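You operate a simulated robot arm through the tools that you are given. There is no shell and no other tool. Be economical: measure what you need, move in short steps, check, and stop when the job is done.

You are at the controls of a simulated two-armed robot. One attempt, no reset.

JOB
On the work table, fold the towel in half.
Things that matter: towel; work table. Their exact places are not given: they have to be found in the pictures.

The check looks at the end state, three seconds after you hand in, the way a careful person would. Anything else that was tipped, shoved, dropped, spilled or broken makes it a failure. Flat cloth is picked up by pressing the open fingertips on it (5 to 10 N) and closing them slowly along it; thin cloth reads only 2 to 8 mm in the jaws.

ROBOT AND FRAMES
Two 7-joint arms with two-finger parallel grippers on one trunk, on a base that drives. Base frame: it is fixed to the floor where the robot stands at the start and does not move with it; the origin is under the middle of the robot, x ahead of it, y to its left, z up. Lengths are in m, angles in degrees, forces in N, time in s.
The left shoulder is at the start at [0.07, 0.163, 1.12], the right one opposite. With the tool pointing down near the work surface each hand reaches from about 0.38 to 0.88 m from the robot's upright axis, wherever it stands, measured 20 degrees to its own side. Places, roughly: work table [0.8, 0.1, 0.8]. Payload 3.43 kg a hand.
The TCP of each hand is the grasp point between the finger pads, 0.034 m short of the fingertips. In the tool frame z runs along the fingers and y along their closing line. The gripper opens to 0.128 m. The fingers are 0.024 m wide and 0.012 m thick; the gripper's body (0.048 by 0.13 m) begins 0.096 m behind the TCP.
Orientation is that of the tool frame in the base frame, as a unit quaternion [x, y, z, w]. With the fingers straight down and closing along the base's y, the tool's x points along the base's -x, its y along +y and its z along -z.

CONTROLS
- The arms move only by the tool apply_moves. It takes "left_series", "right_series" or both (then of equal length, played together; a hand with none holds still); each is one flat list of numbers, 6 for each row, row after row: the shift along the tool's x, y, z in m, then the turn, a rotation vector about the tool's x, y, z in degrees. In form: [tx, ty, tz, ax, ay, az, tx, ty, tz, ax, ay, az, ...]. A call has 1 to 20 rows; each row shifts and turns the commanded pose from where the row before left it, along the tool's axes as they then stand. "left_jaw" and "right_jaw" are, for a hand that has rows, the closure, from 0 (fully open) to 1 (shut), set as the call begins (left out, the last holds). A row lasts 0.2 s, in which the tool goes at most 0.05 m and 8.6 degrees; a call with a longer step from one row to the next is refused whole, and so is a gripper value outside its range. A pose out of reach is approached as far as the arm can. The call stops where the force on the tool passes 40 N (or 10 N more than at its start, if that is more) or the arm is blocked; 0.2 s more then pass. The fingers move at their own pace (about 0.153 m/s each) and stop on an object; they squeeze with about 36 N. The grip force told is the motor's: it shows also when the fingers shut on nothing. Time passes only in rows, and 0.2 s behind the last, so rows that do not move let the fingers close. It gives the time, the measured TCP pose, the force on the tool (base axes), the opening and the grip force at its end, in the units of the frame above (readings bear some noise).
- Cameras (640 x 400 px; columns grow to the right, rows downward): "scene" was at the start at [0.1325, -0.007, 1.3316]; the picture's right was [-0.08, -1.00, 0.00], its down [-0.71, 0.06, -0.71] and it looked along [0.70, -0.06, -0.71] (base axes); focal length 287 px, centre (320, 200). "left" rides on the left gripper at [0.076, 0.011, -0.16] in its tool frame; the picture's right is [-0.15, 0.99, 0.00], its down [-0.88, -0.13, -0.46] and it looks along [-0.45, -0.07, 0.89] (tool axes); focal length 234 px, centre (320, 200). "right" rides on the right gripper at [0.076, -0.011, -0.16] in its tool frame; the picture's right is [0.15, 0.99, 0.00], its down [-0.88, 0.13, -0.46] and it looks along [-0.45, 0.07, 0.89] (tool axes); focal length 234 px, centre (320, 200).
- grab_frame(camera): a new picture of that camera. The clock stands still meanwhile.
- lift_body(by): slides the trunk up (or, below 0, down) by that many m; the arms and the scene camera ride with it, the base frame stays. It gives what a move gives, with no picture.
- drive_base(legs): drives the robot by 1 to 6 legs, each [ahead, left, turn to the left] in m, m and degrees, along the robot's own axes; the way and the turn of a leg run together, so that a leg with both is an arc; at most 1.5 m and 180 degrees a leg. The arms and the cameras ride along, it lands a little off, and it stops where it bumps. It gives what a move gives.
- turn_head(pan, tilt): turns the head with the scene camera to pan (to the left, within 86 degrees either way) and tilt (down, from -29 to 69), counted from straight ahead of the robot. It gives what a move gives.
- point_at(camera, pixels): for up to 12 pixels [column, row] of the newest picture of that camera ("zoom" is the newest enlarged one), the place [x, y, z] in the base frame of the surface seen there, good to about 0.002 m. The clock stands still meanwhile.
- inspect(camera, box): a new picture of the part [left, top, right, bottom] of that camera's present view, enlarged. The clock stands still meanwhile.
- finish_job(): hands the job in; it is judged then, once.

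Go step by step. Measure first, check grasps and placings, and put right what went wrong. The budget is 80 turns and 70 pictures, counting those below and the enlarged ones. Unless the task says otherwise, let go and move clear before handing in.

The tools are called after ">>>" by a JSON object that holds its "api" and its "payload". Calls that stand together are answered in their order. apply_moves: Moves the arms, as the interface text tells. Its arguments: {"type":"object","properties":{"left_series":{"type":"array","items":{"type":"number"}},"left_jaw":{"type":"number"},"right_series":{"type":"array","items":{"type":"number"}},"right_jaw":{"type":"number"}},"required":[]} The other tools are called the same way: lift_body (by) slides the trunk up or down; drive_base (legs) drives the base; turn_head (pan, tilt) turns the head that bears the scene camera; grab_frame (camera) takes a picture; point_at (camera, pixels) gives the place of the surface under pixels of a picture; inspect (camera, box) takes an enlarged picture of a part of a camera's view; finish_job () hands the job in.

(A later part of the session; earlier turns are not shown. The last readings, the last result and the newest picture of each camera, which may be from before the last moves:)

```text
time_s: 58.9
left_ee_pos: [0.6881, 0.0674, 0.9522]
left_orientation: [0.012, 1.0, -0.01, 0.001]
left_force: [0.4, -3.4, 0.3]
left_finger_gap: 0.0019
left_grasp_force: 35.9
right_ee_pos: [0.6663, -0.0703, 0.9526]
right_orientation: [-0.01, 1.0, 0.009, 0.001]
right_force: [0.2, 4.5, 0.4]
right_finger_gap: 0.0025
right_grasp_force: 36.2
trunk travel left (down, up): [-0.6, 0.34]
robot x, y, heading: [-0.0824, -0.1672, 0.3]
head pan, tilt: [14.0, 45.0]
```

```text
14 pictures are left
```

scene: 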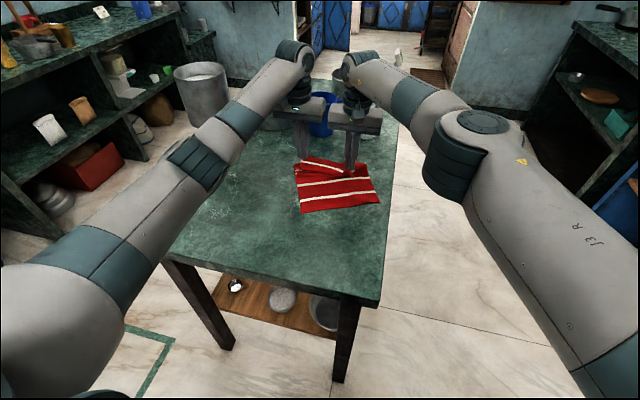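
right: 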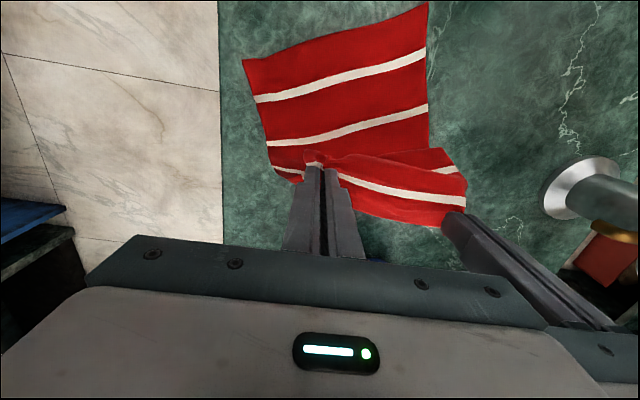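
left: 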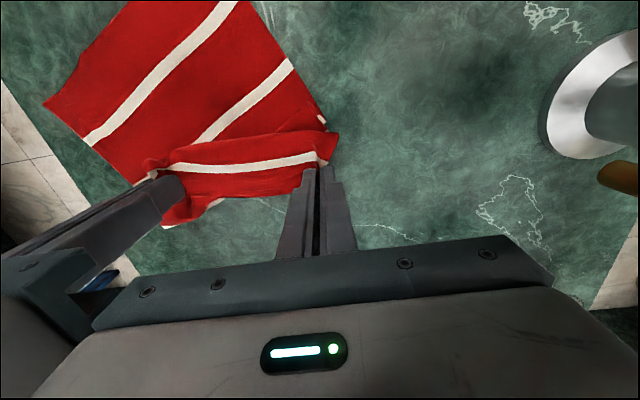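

Both hands hold only the free edge now. I raise the trunk so the whole towel hangs and straightens, with the left hand drawn back level with the right.

>>> {"api": "apply_moves", "payload": {"left_series": [0.01, 0, 0, 0, 0, 0, 0.01, 0, 0, 0, 0, 0]}}

>>> {"api": "lift_body", "payload": {"by": 0.27}}

>>> {"api": "drive_base", "payload": {"legs": [[-0.06, 0, 0]]}}

>>> {"api": "turn_head", "payload": {"pan": 14, "tilt": 50}}

>>> {"api": "grab_frame", "payload": {"camera": "scene"}}

```text
time_s: 59.5
left_ee_pos: [0.6678, 0.0686, 0.9539]
left_orientation: [0.012, 1.0, -0.009, 0.002]
left_force: [0.4, -3.1, 0.8]
left_finger_gap: 0.0018
left_grasp_force: 36.0
right_ee_pos: [0.6655, -0.0709, 0.9521]
right_orientation: [-0.011, 1.0, 0.009, 0.002]
right_force: [-0.5, 3.1, -0.1]
right_finger_gap: 0.0026
right_grasp_force: 35.8
trunk travel left (down, up): [-0.6, 0.34]
robot x, y, heading: [-0.0878, -0.1663, 0.2]
head pan, tilt: [14.0, 45.0]
```

```text
time_s: 62.2
left_ee_pos: [0.6682, 0.0679, 1.2232]
left_orientation: [0.012, 1.0, -0.01, 0.001]
left_force: [0.3, -3.6, 0.6]
left_finger_gap: 0.0019
left_grasp_force: 35.8
right_ee_pos: [0.6659, -0.0704, 1.2224]
right_orientation: [-0.01, 1.0, 0.008, 0.001]
right_force: [-0.6, 3.8, 0.1]
right_finger_gap: 0.0027
right_grasp_force: 36.2
trunk travel left (down, up): [-0.87, 0.07]
robot x, y, heading: [-0.0881, -0.17, 0.2]
head pan, tilt: [14.0, 45.0]
```

```text
time_s: 63.2
left_ee_pos: [0.6185, 0.0682, 1.2177]
left_orientation: [0.011, 1.0, -0.01, -0.001]
left_force: [0.8, -3.9, -1.0]
left_finger_gap: 0.0019
left_grasp_force: 36.0
right_ee_pos: [0.6153, -0.0719, 1.2168]
right_orientation: [-0.01, 1.0, 0.008, -0.002]
right_force: [0.6, 3.5, -0.7]
right_finger_gap: 0.0027
right_grasp_force: 35.9
trunk travel left (down, up): [-0.87, 0.07]
robot x, y, heading: [-0.1419, -0.1665, 0.2]
head pan, tilt: [14.0, 45.0]
```

```text
time_s: 63.8
left_ee_pos: [0.6134, 0.0675, 1.2201]
left_orientation: [0.012, 1.0, -0.009, 0.001]
left_force: [0.7, -3.3, 0.0]
left_finger_gap: 0.0019
left_grasp_force: 36.3
right_ee_pos: [0.6086, -0.0715, 1.2203]
right_orientation: [-0.01, 1.0, 0.009, 0.001]
right_force: [-0.4, 3.7, 0.2]
right_finger_gap: 0.0025
right_grasp_force: 36.5
trunk travel left (down, up): [-0.87, 0.07]
robot x, y, heading: [-0.1432, -0.1672, -0.2]
head pan, tilt: [14.0, 50.0]
```

```text
13 pictures are left
```

scene: 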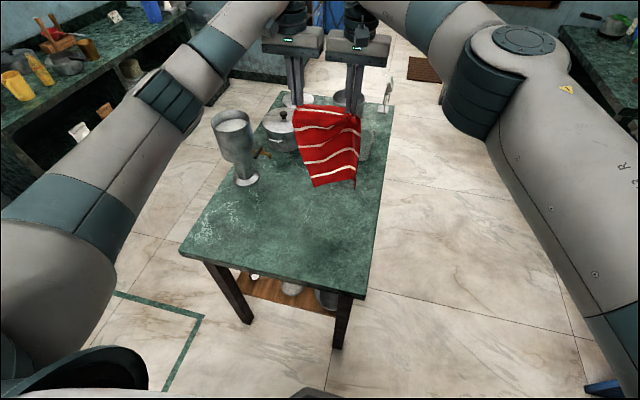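

The towel hangs straight with all five stripes visible. I zoom to measure its bottom edge.

>>> {"api": "inspect", "payload": {"camera": "scene", "box": [240, 80, 416, 190]}}

>>> {"api": "point_at", "payload": {"camera": "scene", "pixels": [[313, 185], [335, 182], [354, 179], [303, 148], [358, 148], [296, 112], [357, 118], [322, 112]]}}

```text
3.64 times, centred on (328, 135) of scene
```

zoom: 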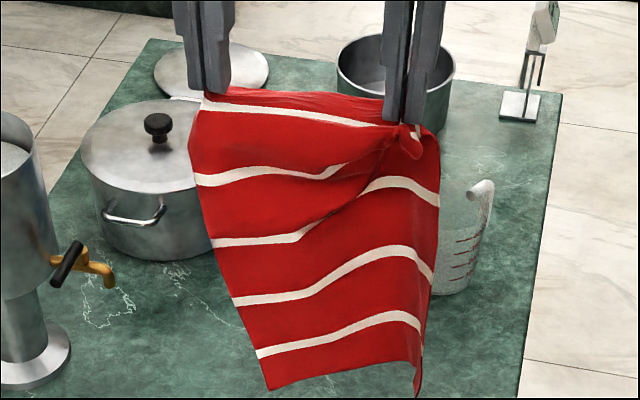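

```text
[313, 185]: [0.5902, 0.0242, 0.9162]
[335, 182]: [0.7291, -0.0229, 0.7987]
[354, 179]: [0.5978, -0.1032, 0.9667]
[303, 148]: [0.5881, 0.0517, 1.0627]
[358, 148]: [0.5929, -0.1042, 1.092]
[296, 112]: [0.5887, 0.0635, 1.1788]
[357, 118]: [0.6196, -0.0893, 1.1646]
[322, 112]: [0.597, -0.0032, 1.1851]
```

The right hand holds a bunch about 5 cm below the edge, so the towel hangs skewed. I lower the right hand 0.05 m to level the bottom edge, back up, and lay the towel flat by alternately driving ahead and lowering.

>>> {"api": "apply_moves", "payload": {"right_series": [0, 0, 0.025, 0, 0, 0, 0, 0, 0.025, 0, 0, 0]}}

>>> {"api": "drive_base", "payload": {"legs": [[-0.2, 0, 0]]}}

>>> {"api": "lift_body", "payload": {"by": -0.11}}

>>> {"api": "grab_frame", "payload": {"camera": "scene"}}

```text
time_s: 64.4
left_ee_pos: [0.6109, 0.0671, 1.2218]
left_orientation: [0.012, 1.0, -0.01, 0.0]
left_force: [0.9, -11.0, -4.6]
left_finger_gap: 0.002
left_grasp_force: 36.8
right_ee_pos: [0.6088, -0.0691, 1.171]
right_orientation: [-0.011, 1.0, 0.009, 0.001]
right_force: [-0.3, 10.9, 3.8]
right_finger_gap: 0.0031
right_grasp_force: 35.8
trunk travel left (down, up): [-0.87, 0.07]
robot x, y, heading: [-0.1416, -0.1695, 0.1]
head pan, tilt: [14.0, 50.0]
```

```text
time_s: 66.0
left_ee_pos: [0.4131, 0.0688, 1.2209]
left_orientation: [0.011, 1.0, -0.009, -0.001]
left_force: [1.5, -14.1, -5.7]
left_finger_gap: 0.002
left_grasp_force: 36.4
right_ee_pos: [0.4102, -0.0694, 1.1701]
right_orientation: [-0.01, 1.0, 0.01, -0.001]
right_force: [-0.5, 15.1, 5.8]
right_finger_gap: 0.0033
right_grasp_force: 36.2
trunk travel left (down, up): [-0.87, 0.07]
robot x, y, heading: [-0.3404, -0.1714, 0.3]
head pan, tilt: [14.0, 50.0]
```

```text
time_s: 67.5
left_ee_pos: [0.4093, 0.0683, 1.1139]
left_orientation: [0.012, 1.0, -0.009, 0.003]
left_force: [0.5, -13.4, -6.2]
left_finger_gap: 0.002
left_grasp_force: 35.9
right_ee_pos: [0.4091, -0.0683, 1.0627]
right_orientation: [-0.011, 1.0, 0.008, 0.001]
right_force: [-1.2, 12.7, 5.7]
right_finger_gap: 0.0032
right_grasp_force: 35.8
trunk travel left (down, up): [-0.76, 0.18]
robot x, y, heading: [-0.3463, -0.1693, -0.0]
head pan, tilt: [14.0, 50.0]
```

```text
11 pictures are left
```

scene: 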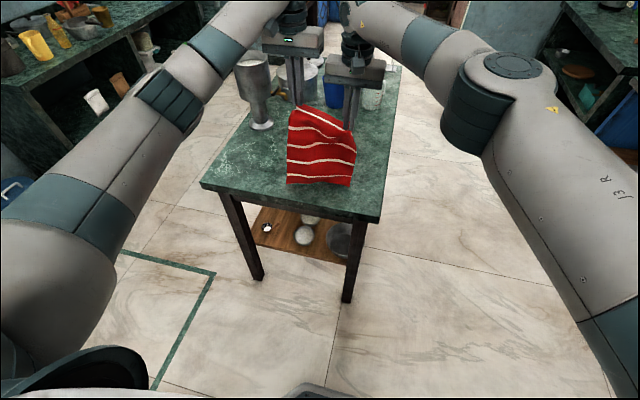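

The bottom edge is level now (row ≈184, columns 288–350) and close to the table. I continue laying forward.

>>> {"api": "drive_base", "payload": {"legs": [[0.05, 0, 0]]}}

>>> {"api": "lift_body", "payload": {"by": -0.06}}

>>> {"api": "drive_base", "payload": {"legs": [[0.07, 0, 0]]}}

>>> {"api": "lift_body", "payload": {"by": -0.06}}

>>> {"api": "drive_base", "payload": {"legs": [[0.07, 0, 0]]}}

>>> {"api": "lift_body", "payload": {"by": -0.04}}

>>> {"api": "grab_frame", "payload": {"camera": "scene"}}

```text
time_s: 68.4
left_ee_pos: [0.455, 0.0684, 1.1162]
left_orientation: [0.01, 1.0, -0.01, 0.004]
left_force: [-0.1, -13.1, -4.8]
left_finger_gap: 0.002
left_grasp_force: 36.1
right_ee_pos: [0.4529, -0.0686, 1.0666]
right_orientation: [-0.01, 1.0, 0.009, 0.003]
right_force: [-0.9, 12.6, 5.2]
right_finger_gap: 0.0032
right_grasp_force: 36.0
trunk travel left (down, up): [-0.76, 0.18]
robot x, y, heading: [-0.2936, -0.1705, 0.2]
head pan, tilt: [14.0, 50.0]
```

```text
time_s: 69.4
left_ee_pos: [0.4587, 0.0675, 1.0532]
left_orientation: [0.011, 1.0, -0.01, 0.002]
left_force: [0.3, -10.7, -3.8]
left_finger_gap: 0.0018
left_grasp_force: 35.7
right_ee_pos: [0.4551, -0.0678, 1.0041]
right_orientation: [-0.011, 1.0, 0.01, 0.002]
right_force: [-1.8, 10.8, 4.2]
right_finger_gap: 0.0034
right_grasp_force: 35.8
trunk travel left (down, up): [-0.7, 0.24]
robot x, y, heading: [-0.293, -0.1706, 0.2]
head pan, tilt: [14.0, 50.0]
```

```text
time_s: 70.4
left_ee_pos: [0.5283, 0.0683, 1.0537]
left_orientation: [0.011, 1.0, -0.01, 0.001]
left_force: [1.1, -11.9, -5.6]
left_finger_gap: 0.0018
left_grasp_force: 35.1
right_ee_pos: [0.5243, -0.0684, 1.0039]
right_orientation: [-0.011, 1.0, 0.009, 0.001]
right_force: [-0.7, 11.4, 4.7]
right_finger_gap: 0.0034
right_grasp_force: 36.0
trunk travel left (down, up): [-0.7, 0.24]
robot x, y, heading: [-0.2261, -0.1694, 0.2]
head pan, tilt: [14.0, 50.0]
```

```text
time_s: 71.4
left_ee_pos: [0.5283, 0.0691, 0.9936]
left_orientation: [0.011, 1.0, -0.009, 0.001]
left_force: [1.2, -10.8, -4.0]
left_finger_gap: 0.0019
left_grasp_force: 35.9
right_ee_pos: [0.5243, -0.0683, 0.9435]
right_orientation: [-0.011, 1.0, 0.009, 0.002]
right_force: [-0.4, 10.6, 5.2]
right_finger_gap: 0.0033
right_grasp_force: 36.4
trunk travel left (down, up): [-0.64, 0.3]
robot x, y, heading: [-0.227, -0.1675, 0.3]
head pan, tilt: [14.0, 50.0]
```

```text
time_s: 72.4
left_ee_pos: [0.5978, 0.0687, 0.9927]
left_orientation: [0.01, 1.0, -0.01, 0.002]
left_force: [1.5, -11.1, -5.9]
left_finger_gap: 0.0022
left_grasp_force: 36.4
right_ee_pos: [0.5955, -0.067, 0.9422]
right_orientation: [-0.012, 1.0, 0.01, 0.002]
right_force: [-1.3, 11.2, 4.6]
right_finger_gap: 0.0032
right_grasp_force: 36.0
trunk travel left (down, up): [-0.64, 0.3]
robot x, y, heading: [-0.1557, -0.1702, 0.2]
head pan, tilt: [14.0, 50.0]
```

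```text
time_s: 73.2
left_ee_pos: [0.5977, 0.0686, 0.9537]
left_orientation: [0.012, 1.0, -0.011, 0.002]
left_force: [-0.1, -10.4, -3.6]
left_finger_gap: 0.0018
left_grasp_force: 35.7
right_ee_pos: [0.5933, -0.0658, 0.9036]
right_orientation: [-0.012, 1.0, 0.009, 0.002]
right_force: [-0.7, 8.9, 4.3]
right_finger_gap: 0.0032
right_grasp_force: 36.2
trunk travel left (down, up): [-0.6, 0.34]
robot x, y, heading: [-0.1589, -0.1664, 0.1]
head pan, tilt: [14.0, 50.0]
```

```text
10 pictures are left
```

scene: 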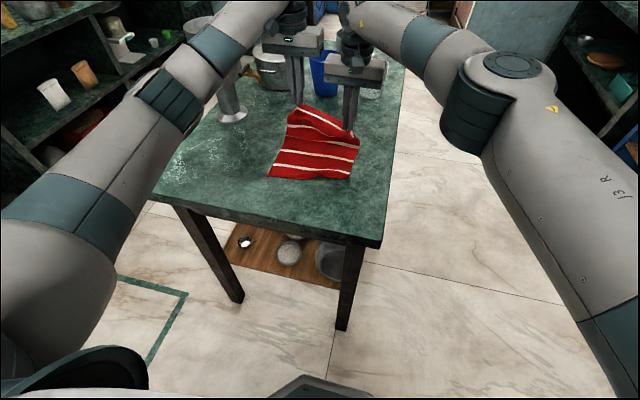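

It is laying nicely with the near edge straight. I drive on a bit and set both hands down, the left one further ahead to square the towel.

>>> {"api": "drive_base", "payload": {"legs": [[0.06, 0, 0]]}}

>>> {"api": "apply_moves", "payload": {"left_series": [-0.012, 0, 0.025, 0, 0, 0, -0.012, 0, 0.025, 0, 0, 0, -0.013, 0, 0.025, 0, 0, 0, -0.013, 0, 0.025, 0, 0, 0, 0, 0, 0, 0, 0, 0], "right_series": [0, 0, 0.015, 0, 0, 0, 0, 0, 0.015, 0, 0, 0, 0, 0, 0.015, 0, 0, 0, 0, 0, 0.01, 0, 0, 0, 0, 0, 0, 0, 0, 0]}}

>>> {"api": "inspect", "payload": {"camera": "scene", "box": [220, 70, 428, 200]}}

```text
time_s: 74.2
left_ee_pos: [0.657, 0.0689, 0.9536]
left_orientation: [0.012, 1.0, -0.009, 0.001]
left_force: [0.2, -10.7, -4.7]
left_finger_gap: 0.0019
left_grasp_force: 35.7
right_ee_pos: [0.6544, -0.0654, 0.9028]
right_orientation: [-0.013, 1.0, 0.01, 0.002]
right_force: [-0.6, 9.7, 3.5]
right_finger_gap: 0.0033
right_grasp_force: 35.7
trunk travel left (down, up): [-0.6, 0.34]
robot x, y, heading: [-0.0965, -0.1669, 0.7]
head pan, tilt: [14.0, 50.0]
```

```text
time_s: 75.4
left_ee_pos: [0.7063, 0.0669, 0.853]
left_orientation: [0.011, 1.0, -0.011, 0.002]
left_force: [-1.3, -2.9, -0.4]
left_finger_gap: 0.002
left_grasp_force: 36.4
right_ee_pos: [0.6537, -0.0638, 0.8488]
right_orientation: [-0.012, 1.0, 0.01, 0.002]
right_force: [0.7, 3.4, 0.2]
right_finger_gap: 0.0024
right_grasp_force: 35.9
trunk travel left (down, up): [-0.6, 0.34]
robot x, y, heading: [-0.0982, -0.1672, 0.3]
head pan, tilt: [14.0, 50.0]
```

```text
3.08 times, centred on (324, 135) of scene
```

zoom: 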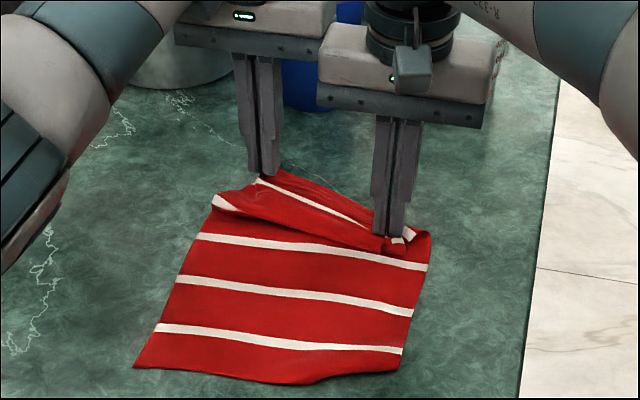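

The lower part lies flat and square. I set the right corner down, release it with the right hand, and look closely at how it lies.

>>> {"api": "apply_moves", "payload": {"right_series": [0, 0, 0.008, 0, 0, 0, 0, 0, 0, 0, 0, 0], "left_series": [0, 0, 0.01, 0, 0, 0, 0, 0, 0, 0, 0, 0]}}

>>> {"api": "apply_moves", "payload": {"right_series": [0, 0, 0, 0, 0, 0, 0, 0, 0, 0, 0, 0, 0, 0, -0.02, 0, 0, 0, 0, 0, -0.03, 0, 0, 0, 0, -0.02, -0.02, 0, 0, 0, 0, -0.03, 0, 0, 0, 0], "right_jaw": 0.72}}

>>> {"api": "inspect", "payload": {"camera": "right", "box": [240, 40, 560, 240]}}

```text
time_s: 76.0
left_ee_pos: [0.7059, 0.0665, 0.8437]
left_orientation: [0.011, 1.0, -0.009, 0.002]
left_force: [-0.6, -2.7, -0.6]
left_finger_gap: 0.002
left_grasp_force: 36.3
right_ee_pos: [0.6546, -0.0648, 0.8411]
right_orientation: [-0.013, 1.0, 0.01, 0.003]
right_force: [2.1, 3.7, 7.8]
right_finger_gap: 0.0025
right_grasp_force: 36.4
trunk travel left (down, up): [-0.6, 0.34]
robot x, y, heading: [-0.0978, -0.1669, 0.4]
head pan, tilt: [14.0, 50.0]
```

```text
time_s: 77.4
left_ee_pos: [0.7073, 0.0661, 0.8436]
left_orientation: [0.011, 1.0, -0.01, 0.001]
left_force: [-0.1, -0.4, 0.3]
left_finger_gap: 0.0016
left_grasp_force: 36.4
right_ee_pos: [0.6545, -0.1169, 0.9087]
right_orientation: [-0.012, 1.0, 0.01, 0.002]
right_force: [-0.3, -0.1, -0.1]
right_finger_gap: 0.0356
right_grasp_force: 0.0
trunk travel left (down, up): [-0.6, 0.34]
robot x, y, heading: [-0.0958, -0.1678, 0.6]
head pan, tilt: [14.0, 50.0]
```

```text
2.00 times, centred on (400, 140) of right
```

zoom: 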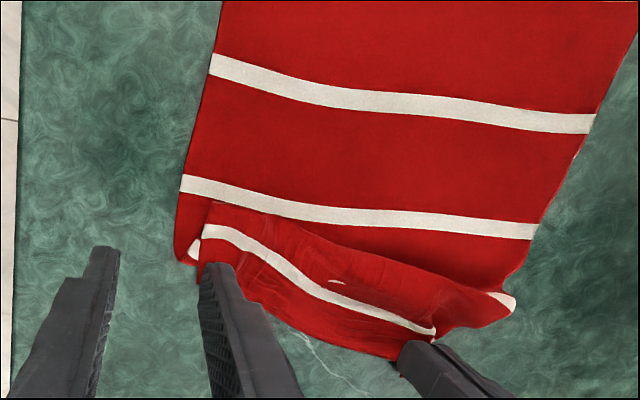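

A small Z-pleat between the fourth and fifth stripes remains at the right. I measure the right end of the flap so I can press on it and drag it outward.

>>> {"api": "point_at", "payload": {"camera": "zoom", "pixels": [[212, 215], [210, 250], [245, 262], [265, 285], [300, 310], [195, 252], [180, 250], [360, 345], [505, 300], [300, 240], [183, 185], [537, 232]]}}

```text
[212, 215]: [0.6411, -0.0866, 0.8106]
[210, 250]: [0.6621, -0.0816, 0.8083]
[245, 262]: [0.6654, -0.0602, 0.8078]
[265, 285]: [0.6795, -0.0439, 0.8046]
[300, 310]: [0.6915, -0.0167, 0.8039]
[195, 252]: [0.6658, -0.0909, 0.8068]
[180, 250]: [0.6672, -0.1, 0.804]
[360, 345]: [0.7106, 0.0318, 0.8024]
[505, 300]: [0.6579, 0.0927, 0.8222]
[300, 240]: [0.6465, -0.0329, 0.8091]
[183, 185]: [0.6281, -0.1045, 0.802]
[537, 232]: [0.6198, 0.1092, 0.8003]
```

Laid flat, the far edge would come too close to the mug. The near edge is clean instead, so I'll regrasp the towel there, let it hang, and fold from the hang. I release the left hand and raise both.

>>> {"api": "apply_moves", "payload": {"left_series": [0, 0, 0, 0, 0, 0, 0, 0, 0, 0, 0, 0, 0, 0, -0.02, 0, 0, 0, 0, 0, -0.04, 0, 0, 0, 0.04, 0, -0.03, 0, 0, 0, 0.045, 0, 0, 0, 0, 0, 0.045, 0, 0, 0, 0, 0, 0.045, 0, 0, 0, 0, 0, 0.045, 0, 0, 0, 0, 0], "right_series": [0, 0, 0, 0, 0, 0, 0, 0, 0, 0, 0, 0, 0, 0, -0.01, 0, 0, 0, 0, -0.01, -0.01, 0, 0, 0, 0.03, 0, -0.005, 0, 0, 0, 0.04, 0, 0, 0, 0, 0, 0.04, 0, 0, 0, 0, 0, 0.04, 0, 0, 0, 0, 0, 0.03, 0, 0, 0, 0, 0], "left_jaw": 0.74, "right_jaw": 0.74}}

>>> {"api": "grab_frame", "payload": {"camera": "left"}}

```text
time_s: 79.4
left_ee_pos: [0.485, 0.0718, 0.9326]
left_orientation: [0.011, 1.0, -0.01, 0.003]
left_force: [-1.0, -0.2, -0.6]
left_finger_gap: 0.0334
left_grasp_force: 0.1
right_ee_pos: [0.4731, -0.131, 0.9335]
right_orientation: [-0.011, 1.0, 0.009, 0.003]
right_force: [0.3, 0.1, -0.1]
right_finger_gap: 0.0334
right_grasp_force: 0.0
trunk travel left (down, up): [-0.6, 0.34]
robot x, y, heading: [-0.0928, -0.1677, 0.2]
head pan, tilt: [14.0, 50.0]
```

```text
7 pictures are left
```

left: 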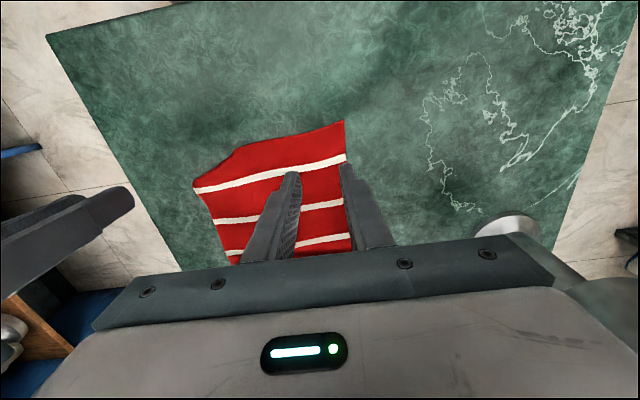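

>>> {"api": "point_at", "payload": {"camera": "left", "pixels": [[342, 123], [325, 130], [300, 138], [270, 143], [240, 150], [222, 164], [210, 173], [197, 185], [200, 195], [344, 150]]}}

```text
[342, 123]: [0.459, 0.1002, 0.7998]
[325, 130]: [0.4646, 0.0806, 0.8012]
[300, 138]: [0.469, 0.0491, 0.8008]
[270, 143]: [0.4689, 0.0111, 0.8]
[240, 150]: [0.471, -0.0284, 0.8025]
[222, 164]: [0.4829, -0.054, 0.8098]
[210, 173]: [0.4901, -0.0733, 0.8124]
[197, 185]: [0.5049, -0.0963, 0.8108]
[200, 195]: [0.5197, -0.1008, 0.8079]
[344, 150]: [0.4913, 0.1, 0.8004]
```

The near edge is at x≈0.466 on the left; on the right it is a bit curled up (x≈0.49, z≈0.811). I align both hands on it and come down.

>>> {"api": "apply_moves", "payload": {"left_series": [0.011, -0.005, 0.01, 0, 0, 0, 0, 0, 0.03, 0, 0, 0, 0, 0, 0.0325, 0, 0, 0, 0, 0, 0.015, 0, 0, 0, 0, 0, 0.004, 0, 0, 0, 0, 0, 0, 0, 0, 0], "right_series": [-0.01, 0.03, 0, 0, 0, 0, -0.009, 0.029, 0.025, 0, 0, 0, 0, 0, 0.03, 0, 0, 0, 0, 0, 0.02, 0, 0, 0, 0, 0, 0.012, 0, 0, 0, 0, 0, 0, 0, 0, 0]}}

>>> {"api": "apply_moves", "payload": {"left_series": [0, 0, 0.003, 0, 0, 0, 0, 0, 0, 0, 0, 0], "right_series": [0, 0, 0.003, 0, 0, 0, 0, 0, 0, 0, 0, 0]}}

```text
time_s: 80.8
left_ee_pos: [0.4749, 0.0672, 0.8415]
left_orientation: [0.011, 1.0, -0.01, 0.001]
left_force: [0.1, 0.0, 0.1]
left_finger_gap: 0.0332
left_grasp_force: 0.0
right_ee_pos: [0.4921, -0.0704, 0.8482]
right_orientation: [-0.012, 1.0, 0.009, 0.002]
right_force: [0.2, 0.4, 0.8]
right_finger_gap: 0.0333
right_grasp_force: 0.0
trunk travel left (down, up): [-0.6, 0.34]
robot x, y, heading: [-0.096, -0.1695, 0.2]
head pan, tilt: [14.0, 50.0]
```

```text
time_s: 81.4
left_ee_pos: [0.4763, 0.0668, 0.839]
left_orientation: [0.012, 1.0, -0.009, 0.002]
left_force: [0.2, -0.3, 0.9]
left_finger_gap: 0.0333
left_grasp_force: 0.1
right_ee_pos: [0.4928, -0.0694, 0.8449]
right_orientation: [-0.012, 1.0, 0.01, 0.003]
right_force: [0.9, 0.9, 0.4]
right_finger_gap: 0.0333
right_grasp_force: 0.1
trunk travel left (down, up): [-0.6, 0.34]
robot x, y, heading: [-0.0988, -0.169, 0.0]
head pan, tilt: [14.0, 50.0]
```

>>> {"api": "apply_moves", "payload": {"left_series": [0, 0, 0.003, 0, 0, 0, 0, 0, 0, 0, 0, 0], "right_series": [0, 0, 0.004, 0, 0, 0, 0, 0, 0.004, 0, 0, 0]}}

```text
time_s: 82.0
left_ee_pos: [0.4757, 0.0667, 0.8357]
left_orientation: [0.011, 1.0, -0.01, 0.003]
left_force: [0.7, -0.2, 4.5]
left_finger_gap: 0.0334
left_grasp_force: 0.4
right_ee_pos: [0.4911, -0.0685, 0.8367]
right_orientation: [-0.013, 1.0, 0.01, 0.002]
right_force: [0.0, -0.1, 2.1]
right_finger_gap: 0.0334
right_grasp_force: 0.1
trunk travel left (down, up): [-0.6, 0.34]
robot x, y, heading: [-0.0971, -0.1689, 0.4]
head pan, tilt: [14.0, 50.0]
```

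Light contact on both (4.5 N and 2.1 N). I press 1 mm more, close in steps, and lift slightly.

>>> {"api": "apply_moves", "payload": {"left_series": [0, 0, 0.001, 0, 0, 0, 0, 0, 0, 0, 0, 0], "right_series": [0, 0, 0.002, 0, 0, 0, 0, 0, 0, 0, 0, 0], "left_jaw": 0.81, "right_jaw": 0.81}}

>>> {"api": "apply_moves", "payload": {"left_series": [0, 0, 0, 0, 0, 0], "right_series": [0, 0, 0, 0, 0, 0], "left_jaw": 0.88, "right_jaw": 0.88}}

>>> {"api": "apply_moves", "payload": {"left_series": [0, 0, 0, 0, 0, 0, 0, 0, 0, 0, 0, 0], "right_series": [0, 0, 0, 0, 0, 0, 0, 0, 0, 0, 0, 0], "left_jaw": 1.0, "right_jaw": 1.0}}

>>> {"api": "apply_moves", "payload": {"left_series": [0, 0, -0.02, 0, 0, 0, -0.005, 0, -0.03, 0, 0, 0, -0.005, 0, -0.04, 0, 0, 0, 0, 0, 0, 0, 0, 0], "right_series": [0, 0, -0.02, 0, 0, 0, 0.003, 0, -0.03, 0, 0, 0, 0.003, 0, -0.04, 0, 0, 0, 0, 0, 0, 0, 0, 0]}}

>>> {"api": "grab_frame", "payload": {"camera": "right"}}

```text
time_s: 82.6
left_ee_pos: [0.4759, 0.0667, 0.8375]
left_orientation: [0.01, 1.0, -0.009, 0.003]
left_force: [1.9, 0.4, 7.5]
left_finger_gap: 0.0248
left_grasp_force: 0.3
right_ee_pos: [0.4926, -0.0696, 0.8357]
right_orientation: [-0.012, 1.0, 0.01, 0.004]
right_force: [1.5, 0.7, 13.1]
right_finger_gap: 0.0237
right_grasp_force: 0.0
trunk travel left (down, up): [-0.6, 0.34]
robot x, y, heading: [-0.0983, -0.1705, 0.5]
head pan, tilt: [14.0, 50.0]
```

```text
time_s: 83.0
left_ee_pos: [0.4745, 0.0658, 0.8343]
left_orientation: [0.012, 1.0, -0.009, 0.002]
left_force: [-0.7, -1.9, 8.2]
left_finger_gap: 0.0141
left_grasp_force: 0.1
right_ee_pos: [0.4926, -0.0712, 0.8364]
right_orientation: [-0.012, 1.0, 0.01, 0.004]
right_force: [2.7, 0.9, 16.8]
right_finger_gap: 0.0139
right_grasp_force: 0.0
trunk travel left (down, up): [-0.6, 0.34]
robot x, y, heading: [-0.0967, -0.1732, 0.2]
head pan, tilt: [14.0, 50.0]
```

```text
time_s: 83.6
left_ee_pos: [0.4738, 0.0675, 0.8354]
left_orientation: [0.011, 1.0, -0.01, 0.002]
left_force: [-0.1, 1.1, 4.2]
left_finger_gap: 0.0
left_grasp_force: 32.8
right_ee_pos: [0.4916, -0.0709, 0.8364]
right_orientation: [-0.012, 1.0, 0.01, 0.003]
right_force: [-0.5, -2.5, 21.4]
right_finger_gap: 0.0023
right_grasp_force: 36.2
trunk travel left (down, up): [-0.6, 0.34]
robot x, y, heading: [-0.0953, -0.1655, 0.4]
head pan, tilt: [14.0, 50.0]
```

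```text
time_s: 84.6
left_ee_pos: [0.4866, 0.0688, 0.9241]
left_orientation: [0.011, 1.0, -0.009, 0.001]
left_force: [-0.2, -0.4, -0.2]
left_finger_gap: 0.0001
left_grasp_force: 33.0
right_ee_pos: [0.4872, -0.0704, 0.9242]
right_orientation: [-0.013, 1.0, 0.009, 0.002]
right_force: [1.0, -0.3, -0.2]
right_finger_gap: 0.0021
right_grasp_force: 36.1
trunk travel left (down, up): [-0.6, 0.34]
robot x, y, heading: [-0.097, -0.1699, 0.4]
head pan, tilt: [14.0, 50.0]
```

```text
6 pictures are left
```

right: 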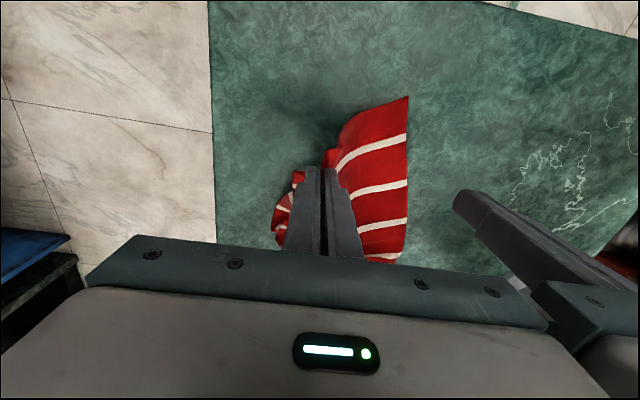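

The left hand slipped off (gap 0), but the right one holds. I measure the left corner, then set the right back down and retry the left grasp with a wider opening.

>>> {"api": "point_at", "payload": {"camera": "right", "pixels": [[405, 100], [390, 104], [375, 110], [355, 120], [405, 138], [375, 145]]}}

>>> {"api": "apply_moves", "payload": {"right_series": [-0.003, 0, 0.04, 0, 0, 0, -0.003, 0, 0.03, 0, 0, 0, 0, 0, 0.013, 0, 0, 0, 0, 0, 0, 0, 0, 0], "left_series": [0, 0, 0, 0, 0, 0, 0, 0, 0, 0, 0, 0, 0, 0, 0, 0, 0, 0, 0, 0, 0, 0, 0, 0], "left_jaw": 0.62}}

>>> {"api": "inspect", "payload": {"camera": "left", "box": [160, 80, 400, 230]}}

>>> {"api": "point_at", "payload": {"camera": "zoom", "pixels": [[480, 110], [485, 125], [440, 130], [400, 145], [350, 160], [300, 165], [250, 180], [480, 190], [200, 200]]}}

```text
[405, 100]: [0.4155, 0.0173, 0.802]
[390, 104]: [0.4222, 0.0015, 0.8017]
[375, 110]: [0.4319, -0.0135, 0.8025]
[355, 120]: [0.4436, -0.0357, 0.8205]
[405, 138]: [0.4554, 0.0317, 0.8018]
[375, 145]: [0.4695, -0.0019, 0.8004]
```

```text
time_s: 85.6
left_ee_pos: [0.4854, 0.0678, 0.9253]
left_orientation: [0.011, 1.0, -0.01, 0.002]
left_force: [0.6, 0.9, -0.1]
left_finger_gap: 0.0487
left_grasp_force: 0.1
right_ee_pos: [0.4923, -0.0689, 0.8405]
right_orientation: [-0.013, 1.0, 0.01, 0.002]
right_force: [-1.5, -0.6, 1.2]
right_finger_gap: 0.0019
right_grasp_force: 36.5
trunk travel left (down, up): [-0.6, 0.34]
robot x, y, heading: [-0.0969, -0.1666, 0.6]
head pan, tilt: [14.0, 50.0]
```

```text
2.67 times, centred on (280, 155) of left
```

zoom: 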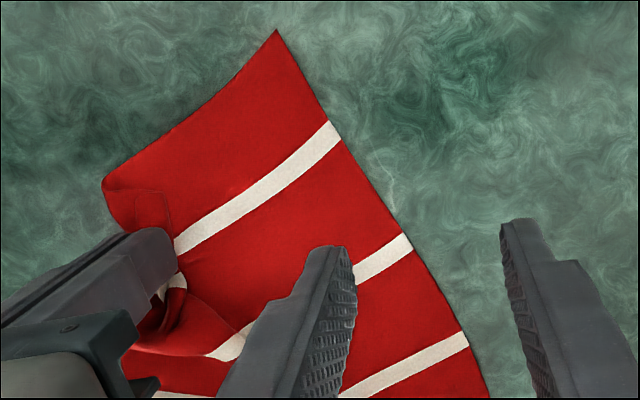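

```text
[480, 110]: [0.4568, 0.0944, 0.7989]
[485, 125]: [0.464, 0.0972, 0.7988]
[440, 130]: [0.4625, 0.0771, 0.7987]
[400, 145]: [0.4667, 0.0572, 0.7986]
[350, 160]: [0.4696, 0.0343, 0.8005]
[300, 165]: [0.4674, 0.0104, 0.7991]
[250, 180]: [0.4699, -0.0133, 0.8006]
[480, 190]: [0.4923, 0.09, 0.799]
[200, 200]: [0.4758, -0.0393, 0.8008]
```

The towel pivoted about 35° around the right grip. I measure its outline in this zoom; then I'll release and turn it square by pressing wide-open fingers on it and twisting.

>>> {"api": "point_at", "payload": {"camera": "zoom", "pixels": [[277, 36], [110, 182], [330, 130], [405, 240], [462, 335], [475, 385], [180, 245], [220, 350], [250, 120], [300, 220]]}}

>>> {"api": "apply_moves", "payload": {"right_series": [0, 0, 0, 0, 0, 0, 0, 0, 0, 0, 0, 0, 0, 0, -0.02, 0, 0, 0, 0, 0, -0.04, 0, 0, 0, 0, -0.03, -0.03, 0, 0, 0, 0, -0.045, -0.01, 0, 0, 0, 0, -0.045, 0, 0, 0, 0, 0, -0.04, 0, 0, 0, 0], "right_jaw": 0.72}}

>>> {"api": "inspect", "payload": {"camera": "scene", "box": [220, 60, 428, 190]}}

```text
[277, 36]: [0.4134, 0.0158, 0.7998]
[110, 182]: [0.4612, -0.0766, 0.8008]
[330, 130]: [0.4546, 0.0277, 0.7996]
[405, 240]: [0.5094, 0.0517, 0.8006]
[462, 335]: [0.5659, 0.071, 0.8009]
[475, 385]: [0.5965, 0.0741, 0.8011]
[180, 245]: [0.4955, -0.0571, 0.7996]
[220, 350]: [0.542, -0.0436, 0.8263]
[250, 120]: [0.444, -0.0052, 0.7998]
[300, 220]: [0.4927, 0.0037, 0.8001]
```

```text
time_s: 87.4
left_ee_pos: [0.4855, 0.0674, 0.9249]
left_orientation: [0.011, 1.0, -0.01, 0.002]
left_force: [0.3, -1.1, -0.5]
left_finger_gap: 0.0484
left_grasp_force: 0.0
right_ee_pos: [0.4968, -0.2332, 0.9393]
right_orientation: [-0.013, 1.0, 0.01, 0.002]
right_force: [0.1, 0.1, -0.5]
right_finger_gap: 0.0358
right_grasp_force: 0.0
trunk travel left (down, up): [-0.6, 0.34]
robot x, y, heading: [-0.096, -0.1682, 0.3]
head pan, tilt: [14.0, 50.0]
```

```text
3.08 times, centred on (324, 125) of scene
```

zoom: 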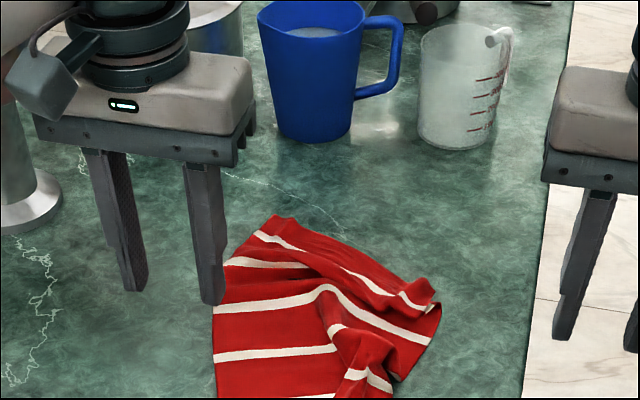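

The far edge (fifth stripe, zoom (275,218) to (435,290)) is exposed with both true corners accessible. I measure it so both hands can take it and let the towel hang out straight.

>>> {"api": "point_at", "payload": {"camera": "zoom", "pixels": [[277, 218], [268, 228], [300, 228], [330, 238], [360, 255], [390, 270], [420, 282], [436, 292], [425, 300], [405, 295], [262, 237], [438, 312]]}}

```text
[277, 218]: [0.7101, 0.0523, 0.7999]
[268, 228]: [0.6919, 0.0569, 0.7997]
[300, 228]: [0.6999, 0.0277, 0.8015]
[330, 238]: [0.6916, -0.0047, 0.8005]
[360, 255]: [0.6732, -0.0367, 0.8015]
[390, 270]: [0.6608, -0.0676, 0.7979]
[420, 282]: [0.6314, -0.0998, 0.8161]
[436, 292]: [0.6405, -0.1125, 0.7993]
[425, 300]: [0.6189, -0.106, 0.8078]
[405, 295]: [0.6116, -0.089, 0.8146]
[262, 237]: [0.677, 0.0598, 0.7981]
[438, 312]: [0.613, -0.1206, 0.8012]
```

Edge runs from the left corner (0.708, 0.055) to the right corner (0.634, −0.112). I grasp the left corner first at about (0.690, 0.036).

>>> {"api": "apply_moves", "payload": {"left_series": [-0.0408, -0.0062, 0, 0, 0, 0, -0.0408, -0.0062, 0, 0, 0, 0, -0.0408, -0.0062, 0, 0, 0, 0, -0.0408, -0.0062, 0, 0, 0, 0, -0.0408, -0.0062, 0.01, 0, 0, 0, 0, 0, 0.03, 0, 0, 0, 0, 0, 0.03, 0, 0, 0, 0, 0, 0.014, 0, 0, 0, 0, 0, 0.004, 0, 0, 0, 0, 0, 0, 0, 0, 0], "left_jaw": 0.72}}

>>> {"api": "apply_moves", "payload": {"left_series": [0, 0, 0.003, 0, 0, 0, 0, 0, 0, 0, 0, 0]}}

```text
time_s: 89.6
left_ee_pos: [0.6884, 0.0305, 0.8369]
left_orientation: [0.011, 1.0, -0.01, 0.002]
left_force: [-0.7, -0.2, 0.1]
left_finger_gap: 0.0358
left_grasp_force: 0.0
right_ee_pos: [0.4968, -0.2319, 0.9383]
right_orientation: [-0.012, 1.0, 0.009, 0.002]
right_force: [0.5, 0.3, 0.2]
right_finger_gap: 0.0362
right_grasp_force: 0.1
trunk travel left (down, up): [-0.6, 0.34]
robot x, y, heading: [-0.0994, -0.1658, 0.1]
head pan, tilt: [14.0, 50.0]
```

```text
time_s: 90.2
left_ee_pos: [0.6884, 0.03, 0.8362]
left_orientation: [0.011, 1.0, -0.009, 0.002]
left_force: [1.4, 0.2, 7.7]
left_finger_gap: 0.0363
left_grasp_force: 0.3
right_ee_pos: [0.4959, -0.2318, 0.9407]
right_orientation: [-0.012, 1.0, 0.009, 0.002]
right_force: [0.6, -0.3, 0.7]
right_finger_gap: 0.0359
right_grasp_force: 0.0
trunk travel left (down, up): [-0.6, 0.34]
robot x, y, heading: [-0.0992, -0.1679, 0.3]
head pan, tilt: [14.0, 50.0]
```

7.7 N, good. I close slowly and test with a small lift.

>>> {"api": "apply_moves", "payload": {"left_series": [0, 0, 0, 0, 0, 0], "left_jaw": 0.78}}

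>>> {"api": "apply_moves", "payload": {"left_series": [0, 0, 0, 0, 0, 0], "left_jaw": 0.84}}

>>> {"api": "apply_moves", "payload": {"left_series": [0, 0, 0, 0, 0, 0], "left_jaw": 0.9}}

>>> {"api": "apply_moves", "payload": {"left_series": [0, 0, 0, 0, 0, 0, 0, 0, 0, 0, 0, 0], "left_jaw": 1.0}}

>>> {"api": "apply_moves", "payload": {"left_series": [0, 0, -0.015, 0, 0, 0, 0.01, 0.012, -0.01, 0, 0, 0, 0.01, 0.012, 0, 0, 0, 0, 0.005, 0.012, 0, 0, 0, 0, 0, 0, 0, 0, 0, 0]}}

```text
time_s: 90.6
left_ee_pos: [0.6882, 0.0288, 0.8358]
left_orientation: [0.011, 1.0, -0.01, 0.003]
left_force: [0.8, -1.2, 9.4]
left_finger_gap: 0.0274
left_grasp_force: 0.0
right_ee_pos: [0.496, -0.2323, 0.9392]
right_orientation: [-0.013, 1.0, 0.01, 0.003]
right_force: [0.4, 0.6, 0.0]
right_finger_gap: 0.0359
right_grasp_force: 0.0
trunk travel left (down, up): [-0.6, 0.34]
robot x, y, heading: [-0.0984, -0.1695, 0.2]
head pan, tilt: [14.0, 50.0]
```

```text
time_s: 91.0
left_ee_pos: [0.6875, 0.0296, 0.8357]
left_orientation: [0.011, 1.0, -0.009, 0.003]
left_force: [0.9, -1.3, 10.8]
left_finger_gap: 0.02
left_grasp_force: 0.1
right_ee_pos: [0.4945, -0.2328, 0.9388]
right_orientation: [-0.012, 1.0, 0.01, 0.002]
right_force: [-0.1, 0.7, -0.6]
right_finger_gap: 0.036
right_grasp_force: 0.0
trunk travel left (down, up): [-0.6, 0.34]
robot x, y, heading: [-0.0912, -0.1689, 0.3]
head pan, tilt: [14.0, 50.0]
```

```text
time_s: 91.4
left_ee_pos: [0.6882, 0.0285, 0.8361]
left_orientation: [0.011, 1.0, -0.01, 0.003]
left_force: [0.0, -0.4, 11.4]
left_finger_gap: 0.0122
left_grasp_force: 0.1
right_ee_pos: [0.4957, -0.2332, 0.94]
right_orientation: [-0.011, 1.0, 0.01, 0.001]
right_force: [-0.6, 0.8, -0.4]
right_finger_gap: 0.0355
right_grasp_force: 0.0
trunk travel left (down, up): [-0.6, 0.34]
robot x, y, heading: [-0.0988, -0.1671, 0.3]
head pan, tilt: [14.0, 50.0]
```

```text
time_s: 92.0
left_ee_pos: [0.6887, 0.03, 0.8361]
left_orientation: [0.012, 1.0, -0.01, 0.002]
left_force: [0.2, 0.1, 12.4]
left_finger_gap: 0.0018
left_grasp_force: 36.6
right_ee_pos: [0.4949, -0.2334, 0.9395]
right_orientation: [-0.013, 1.0, 0.009, 0.002]
right_force: [-0.5, -0.3, -0.7]
right_finger_gap: 0.0357
right_grasp_force: 0.1
trunk travel left (down, up): [-0.6, 0.34]
robot x, y, heading: [-0.0993, -0.1671, 0.4]
head pan, tilt: [14.0, 50.0]
```

```text
time_s: 93.2
left_ee_pos: [0.6659, 0.0668, 0.8577]
left_orientation: [0.011, 1.0, -0.009, 0.002]
left_force: [-0.5, 0.1, -0.6]
left_finger_gap: 0.0016
left_grasp_force: 36.5
right_ee_pos: [0.4965, -0.2331, 0.9386]
right_orientation: [-0.012, 1.0, 0.009, 0.002]
right_force: [-1.1, -0.2, 0.4]
right_finger_gap: 0.0356
right_grasp_force: 0.1
trunk travel left (down, up): [-0.6, 0.34]
robot x, y, heading: [-0.0971, -0.1676, 0.3]
head pan, tilt: [14.0, 50.0]
```

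The left corner is held (1.6 mm). I bring the right hand near the right corner and look.

>>> {"api": "apply_moves", "payload": {"right_series": [-0.031, 0.028, 0, 0, 0, 0, -0.031, 0.028, 0, 0, 0, 0, -0.031, 0.028, 0.01, 0, 0, 0, -0.031, 0.028, 0.01, 0, 0, 0, 0, 0, 0, 0, 0, 0]}}

>>> {"api": "inspect", "payload": {"camera": "right", "box": [240, 40, 560, 240]}}

```text
time_s: 94.4
left_ee_pos: [0.6645, 0.066, 0.8593]
left_orientation: [0.012, 1.0, -0.01, 0.002]
left_force: [0.7, -0.3, 0.0]
left_finger_gap: 0.0018
left_grasp_force: 35.9
right_ee_pos: [0.617, -0.1175, 0.9216]
right_orientation: [-0.013, 1.0, 0.009, 0.002]
right_force: [0.2, -0.2, -0.2]
right_finger_gap: 0.0357
right_grasp_force: 0.0
trunk travel left (down, up): [-0.6, 0.34]
robot x, y, heading: [-0.0971, -0.1677, 0.3]
head pan, tilt: [14.0, 50.0]
```

```text
2.00 times, centred on (400, 140) of right
```

zoom: 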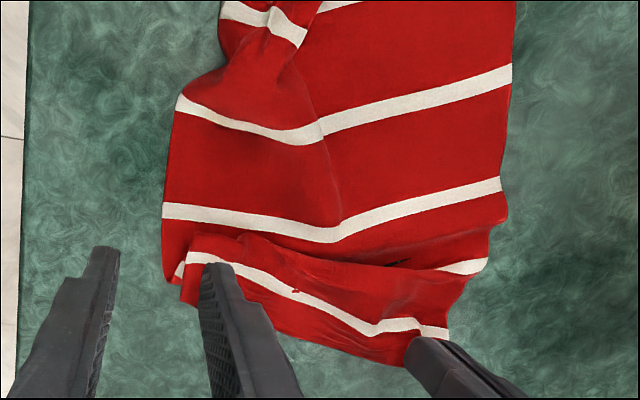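

>>> {"api": "point_at", "payload": {"camera": "zoom", "pixels": [[188, 298], [187, 285], [193, 258], [192, 238], [235, 265], [262, 300], [285, 328], [340, 348], [240, 238], [172, 280]]}}

```text
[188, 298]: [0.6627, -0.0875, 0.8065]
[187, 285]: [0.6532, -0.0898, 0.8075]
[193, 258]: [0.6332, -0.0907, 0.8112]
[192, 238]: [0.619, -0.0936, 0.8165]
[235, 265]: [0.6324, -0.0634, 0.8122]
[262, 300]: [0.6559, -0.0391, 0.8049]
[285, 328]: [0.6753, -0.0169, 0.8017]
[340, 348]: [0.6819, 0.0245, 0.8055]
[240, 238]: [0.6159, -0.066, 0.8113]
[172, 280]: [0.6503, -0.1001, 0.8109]
```

Right corner of the edge is at about (0.664, −0.087). I press lightly on the flap there, drag it 2 cm outward to draw out the pleat beneath, and then pinch.

>>> {"api": "apply_moves", "payload": {"right_series": [-0.0165, 0.0225, 0.01, 0, 0, 0, -0.0165, 0.0225, 0.03, 0, 0, 0, 0, 0, 0.025, 0, 0, 0, 0, 0, 0.012, 0, 0, 0, 0, 0, 0.003, 0, 0, 0, 0, 0, 0, 0, 0, 0], "right_jaw": 0.76}}

>>> {"api": "apply_moves", "payload": {"right_series": [0, 0, 0.002, 0, 0, 0, 0, 0, 0, 0, 0, 0]}}

```text
time_s: 95.8
left_ee_pos: [0.6643, 0.0686, 0.8577]
left_orientation: [0.01, 1.0, -0.009, 0.002]
left_force: [-0.1, 0.7, 0.7]
left_finger_gap: 0.0017
left_grasp_force: 36.6
right_ee_pos: [0.6505, -0.069, 0.8412]
right_orientation: [-0.012, 1.0, 0.009, 0.001]
right_force: [-0.3, 0.2, -0.2]
right_finger_gap: 0.0308
right_grasp_force: 0.0
trunk travel left (down, up): [-0.6, 0.34]
robot x, y, heading: [-0.0987, -0.1697, 0.5]
head pan, tilt: [14.0, 50.0]
```

```text
time_s: 96.4
left_ee_pos: [0.6652, 0.0681, 0.8586]
left_orientation: [0.012, 1.0, -0.01, 0.001]
left_force: [0.5, -0.3, -0.3]
left_finger_gap: 0.0017
left_grasp_force: 35.8
right_ee_pos: [0.6492, -0.0689, 0.8413]
right_orientation: [-0.012, 1.0, 0.01, 0.002]
right_force: [-1.0, 0.5, 0.1]
right_finger_gap: 0.0307
right_grasp_force: 0.0
trunk travel left (down, up): [-0.6, 0.34]
robot x, y, heading: [-0.1003, -0.1707, 0.3]
head pan, tilt: [14.0, 50.0]
```

>>> {"api": "apply_moves", "payload": {"right_series": [0, 0, 0.003, 0, 0, 0, 0, 0, 0, 0, 0, 0]}}

>>> {"api": "apply_moves", "payload": {"right_series": [0, 0, 0.001, 0, 0, 0, -0.006, 0, 0, 0, 0, 0, -0.006, 0, 0, 0, 0, 0, -0.006, 0, 0, 0, 0, 0, 0, 0, 0, 0, 0, 0]}}

```text
time_s: 97.0
left_ee_pos: [0.6651, 0.0679, 0.8591]
left_orientation: [0.011, 1.0, -0.009, 0.001]
left_force: [-0.2, -0.3, -0.8]
left_finger_gap: 0.002
left_grasp_force: 36.3
right_ee_pos: [0.6485, -0.0692, 0.8372]
right_orientation: [-0.012, 1.0, 0.011, 0.001]
right_force: [0.4, -0.3, 5.2]
right_finger_gap: 0.0307
right_grasp_force: 0.1
trunk travel left (down, up): [-0.6, 0.34]
robot x, y, heading: [-0.0993, -0.1667, 0.3]
head pan, tilt: [14.0, 50.0]
```

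```text
time_s: 98.2
left_ee_pos: [0.664, 0.0667, 0.8598]
left_orientation: [0.011, 1.0, -0.009, 0.002]
left_force: [0.0, -0.8, -0.5]
left_finger_gap: 0.0017
left_grasp_force: 36.0
right_ee_pos: [0.6609, -0.068, 0.8365]
right_orientation: [-0.012, 1.0, 0.01, 0.002]
right_force: [-2.7, -0.1, 12.7]
right_finger_gap: 0.0302
right_grasp_force: 0.0
right hand out of reach, approached as far as the arm can: row 4
trunk travel left (down, up): [-0.6, 0.34]
robot x, y, heading: [-0.0941, -0.171, -0.1]
head pan, tilt: [14.0, 50.0]
```

Dragged about 1.2 cm, now 12.7 N. I ease off by 1 mm, close in steps, and lift both hands.

>>> {"api": "apply_moves", "payload": {"right_series": [0, 0, -0.001, 0, 0, 0], "right_jaw": 0.82}}

>>> {"api": "apply_moves", "payload": {"right_series": [0, 0, 0, 0, 0, 0], "right_jaw": 0.89}}

>>> {"api": "apply_moves", "payload": {"right_series": [0, 0, 0, 0, 0, 0, 0, 0, 0, 0, 0, 0], "right_jaw": 1.0}}

>>> {"api": "apply_moves", "payload": {"left_series": [0, 0, -0.02, 0, 0, 0, 0, 0, -0.03, 0, 0, 0, 0, 0, -0.03, 0, 0, 0, 0, 0, 0, 0, 0, 0], "right_series": [0, 0, -0.03, 0, 0, 0, 0, 0, -0.035, 0, 0, 0, 0, 0, -0.035, 0, 0, 0, 0, 0, 0, 0, 0, 0]}}

>>> {"api": "lift_body", "payload": {"by": 0.27}}

>>> {"api": "inspect", "payload": {"camera": "scene", "box": [230, 60, 422, 180]}}

```text
time_s: 98.6
left_ee_pos: [0.6648, 0.0668, 0.8594]
left_orientation: [0.012, 1.0, -0.009, 0.002]
left_force: [-0.9, 0.1, 0.4]
left_finger_gap: 0.002
left_grasp_force: 36.1
right_ee_pos: [0.6607, -0.067, 0.8375]
right_orientation: [-0.013, 1.0, 0.01, 0.002]
right_force: [1.1, 0.9, 7.9]
right_finger_gap: 0.0223
right_grasp_force: 0.0
trunk travel left (down, up): [-0.6, 0.34]
robot x, y, heading: [-0.0998, -0.1664, 0.4]
head pan, tilt: [14.0, 50.0]
```

```text
time_s: 99.0
left_ee_pos: [0.6646, 0.0669, 0.8585]
left_orientation: [0.012, 1.0, -0.009, 0.002]
left_force: [-0.3, 0.0, 0.1]
left_finger_gap: 0.0016
left_grasp_force: 35.7
right_ee_pos: [0.661, -0.07, 0.8367]
right_orientation: [-0.012, 1.0, 0.01, 0.001]
right_force: [-0.1, -0.1, 5.6]
right_finger_gap: 0.0141
right_grasp_force: 0.2
trunk travel left (down, up): [-0.6, 0.34]
robot x, y, heading: [-0.0956, -0.1719, 0.3]
head pan, tilt: [14.0, 50.0]
```

```text
time_s: 99.6
left_ee_pos: [0.6648, 0.068, 0.8579]
left_orientation: [0.012, 1.0, -0.01, 0.002]
left_force: [0.3, -0.2, -0.5]
left_finger_gap: 0.0017
left_grasp_force: 36.2
right_ee_pos: [0.6606, -0.0692, 0.8371]
right_orientation: [-0.013, 1.0, 0.01, 0.002]
right_force: [0.4, -0.1, 5.4]
right_finger_gap: 0.0026
right_grasp_force: 36.0
trunk travel left (down, up): [-0.6, 0.34]
robot x, y, heading: [-0.0909, -0.1664, 0.1]
head pan, tilt: [14.0, 50.0]
```

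```text
time_s: 100.6
left_ee_pos: [0.6658, 0.0676, 0.938]
left_orientation: [0.01, 1.0, -0.01, 0.001]
left_force: [0.5, 0.4, -0.9]
left_finger_gap: 0.0017
left_grasp_force: 35.9
right_ee_pos: [0.6619, -0.0705, 0.9366]
right_orientation: [-0.012, 1.0, 0.009, 0.0]
right_force: [0.8, 1.3, -0.2]
right_finger_gap: 0.0024
right_grasp_force: 36.0
trunk travel left (down, up): [-0.6, 0.34]
robot x, y, heading: [-0.0942, -0.1682, 0.2]
head pan, tilt: [14.0, 50.0]
```

```text
time_s: 103.3
left_ee_pos: [0.6644, 0.0676, 1.2077]
left_orientation: [0.011, 1.0, -0.01, 0.002]
left_force: [0.7, 0.0, -0.5]
left_finger_gap: 0.002
left_grasp_force: 35.5
right_ee_pos: [0.6607, -0.0697, 1.207]
right_orientation: [-0.012, 1.0, 0.01, 0.002]
right_force: [-0.3, -0.6, -1.0]
right_finger_gap: 0.0024
right_grasp_force: 36.2
trunk travel left (down, up): [-0.87, 0.07]
robot x, y, heading: [-0.0979, -0.1671, 0.3]
head pan, tilt: [14.0, 50.0]
```

```text
3.33 times, centred on (326, 120) of scene
```

zoom: 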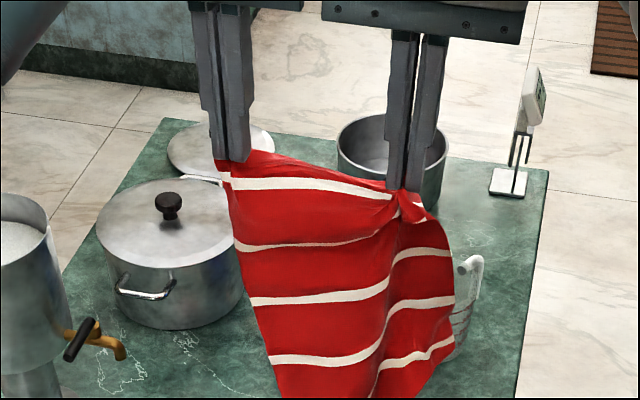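

Now the towel hangs nearly straight, both corners close to the edge. I measure stripe points to know how level it is.

>>> {"api": "point_at", "payload": {"camera": "zoom", "pixels": [[235, 183], [240, 247], [256, 300], [275, 358], [380, 285], [360, 350], [440, 300], [450, 345], [400, 358], [285, 392], [450, 255], [340, 390]]}}

```text
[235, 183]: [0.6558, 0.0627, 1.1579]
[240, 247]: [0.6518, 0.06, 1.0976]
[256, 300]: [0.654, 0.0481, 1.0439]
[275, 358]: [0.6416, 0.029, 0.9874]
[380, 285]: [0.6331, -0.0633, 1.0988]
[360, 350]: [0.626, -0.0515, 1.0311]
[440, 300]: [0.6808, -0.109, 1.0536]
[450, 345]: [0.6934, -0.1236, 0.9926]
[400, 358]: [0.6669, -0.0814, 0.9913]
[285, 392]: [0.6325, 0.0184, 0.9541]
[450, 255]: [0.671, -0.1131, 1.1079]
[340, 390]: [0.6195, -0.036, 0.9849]
```

The right grip gathers about 4.5 cm more, so I lower that hand to level the bottom. I raise the arms and lower the trunk so the towel's bottom edge just reaches the table, with x≈0.60.

>>> {"api": "apply_moves", "payload": {"left_series": [0, 0, 0, 0, 0, 0, 0, 0, -0.036, 0, 0, 0, 0, 0, -0.036, 0, 0, 0, 0, 0, -0.036, 0, 0, 0, 0, 0, -0.036, 0, 0, 0, 0, 0, -0.036, 0, 0, 0], "right_series": [0, 0, 0.045, 0, 0, 0, 0, 0, -0.036, 0, 0, 0, 0, 0, -0.036, 0, 0, 0, 0, 0, -0.036, 0, 0, 0, 0, 0, -0.036, 0, 0, 0, 0, 0, -0.036, 0, 0, 0]}}

>>> {"api": "drive_base", "payload": {"legs": [[-0.06, 0, 0]]}}

>>> {"api": "lift_body", "payload": {"by": -0.25}}

```text
time_s: 104.7
left_ee_pos: [0.6624, 0.0683, 1.3895]
left_orientation: [0.014, 1.0, -0.011, 0.001]
left_force: [-4.5, -27.3, -13.3]
left_finger_gap: 0.002
left_grasp_force: 36.5
right_ee_pos: [0.6466, -0.0729, 1.3201]
right_orientation: [-0.014, 1.0, 0.011, 0.003]
right_force: [4.3, 25.7, 14.3]
right_finger_gap: 0.0027
right_grasp_force: 35.9
right hand out of reach, approached as far as the arm can: row 5, 6
trunk travel left (down, up): [-0.87, 0.07]
robot x, y, heading: [-0.097, -0.1686, 0.3]
head pan, tilt: [14.0, 50.0]
```

```text
time_s: 105.7
left_ee_pos: [0.6176, 0.0698, 1.3812]
left_orientation: [0.013, 1.0, -0.012, -0.005]
left_force: [-4.2, -33.9, -19.2]
left_finger_gap: 0.0021
left_grasp_force: 35.3
right_ee_pos: [0.6022, -0.0755, 1.3124]
right_orientation: [-0.011, 1.0, 0.011, -0.003]
right_force: [6.9, 34.4, 17.2]
right_finger_gap: 0.0031
right_grasp_force: 36.9
trunk travel left (down, up): [-0.87, 0.07]
robot x, y, heading: [-0.158, -0.1671, 0.1]
head pan, tilt: [14.0, 50.0]
```

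```text
time_s: 108.3
left_ee_pos: [0.6052, 0.0687, 1.1377]
left_orientation: [0.014, 1.0, -0.012, -0.001]
left_force: [-5.3, -28.2, -14.9]
left_finger_gap: 0.0019
left_grasp_force: 35.6
right_ee_pos: [0.5899, -0.0743, 1.0694]
right_orientation: [-0.013, 1.0, 0.012, 0.002]
right_force: [4.5, 28.4, 14.6]
right_finger_gap: 0.003
right_grasp_force: 36.2
trunk travel left (down, up): [-0.62, 0.32]
robot x, y, heading: [-0.1572, -0.1686, 0.3]
head pan, tilt: [14.0, 50.0]
```

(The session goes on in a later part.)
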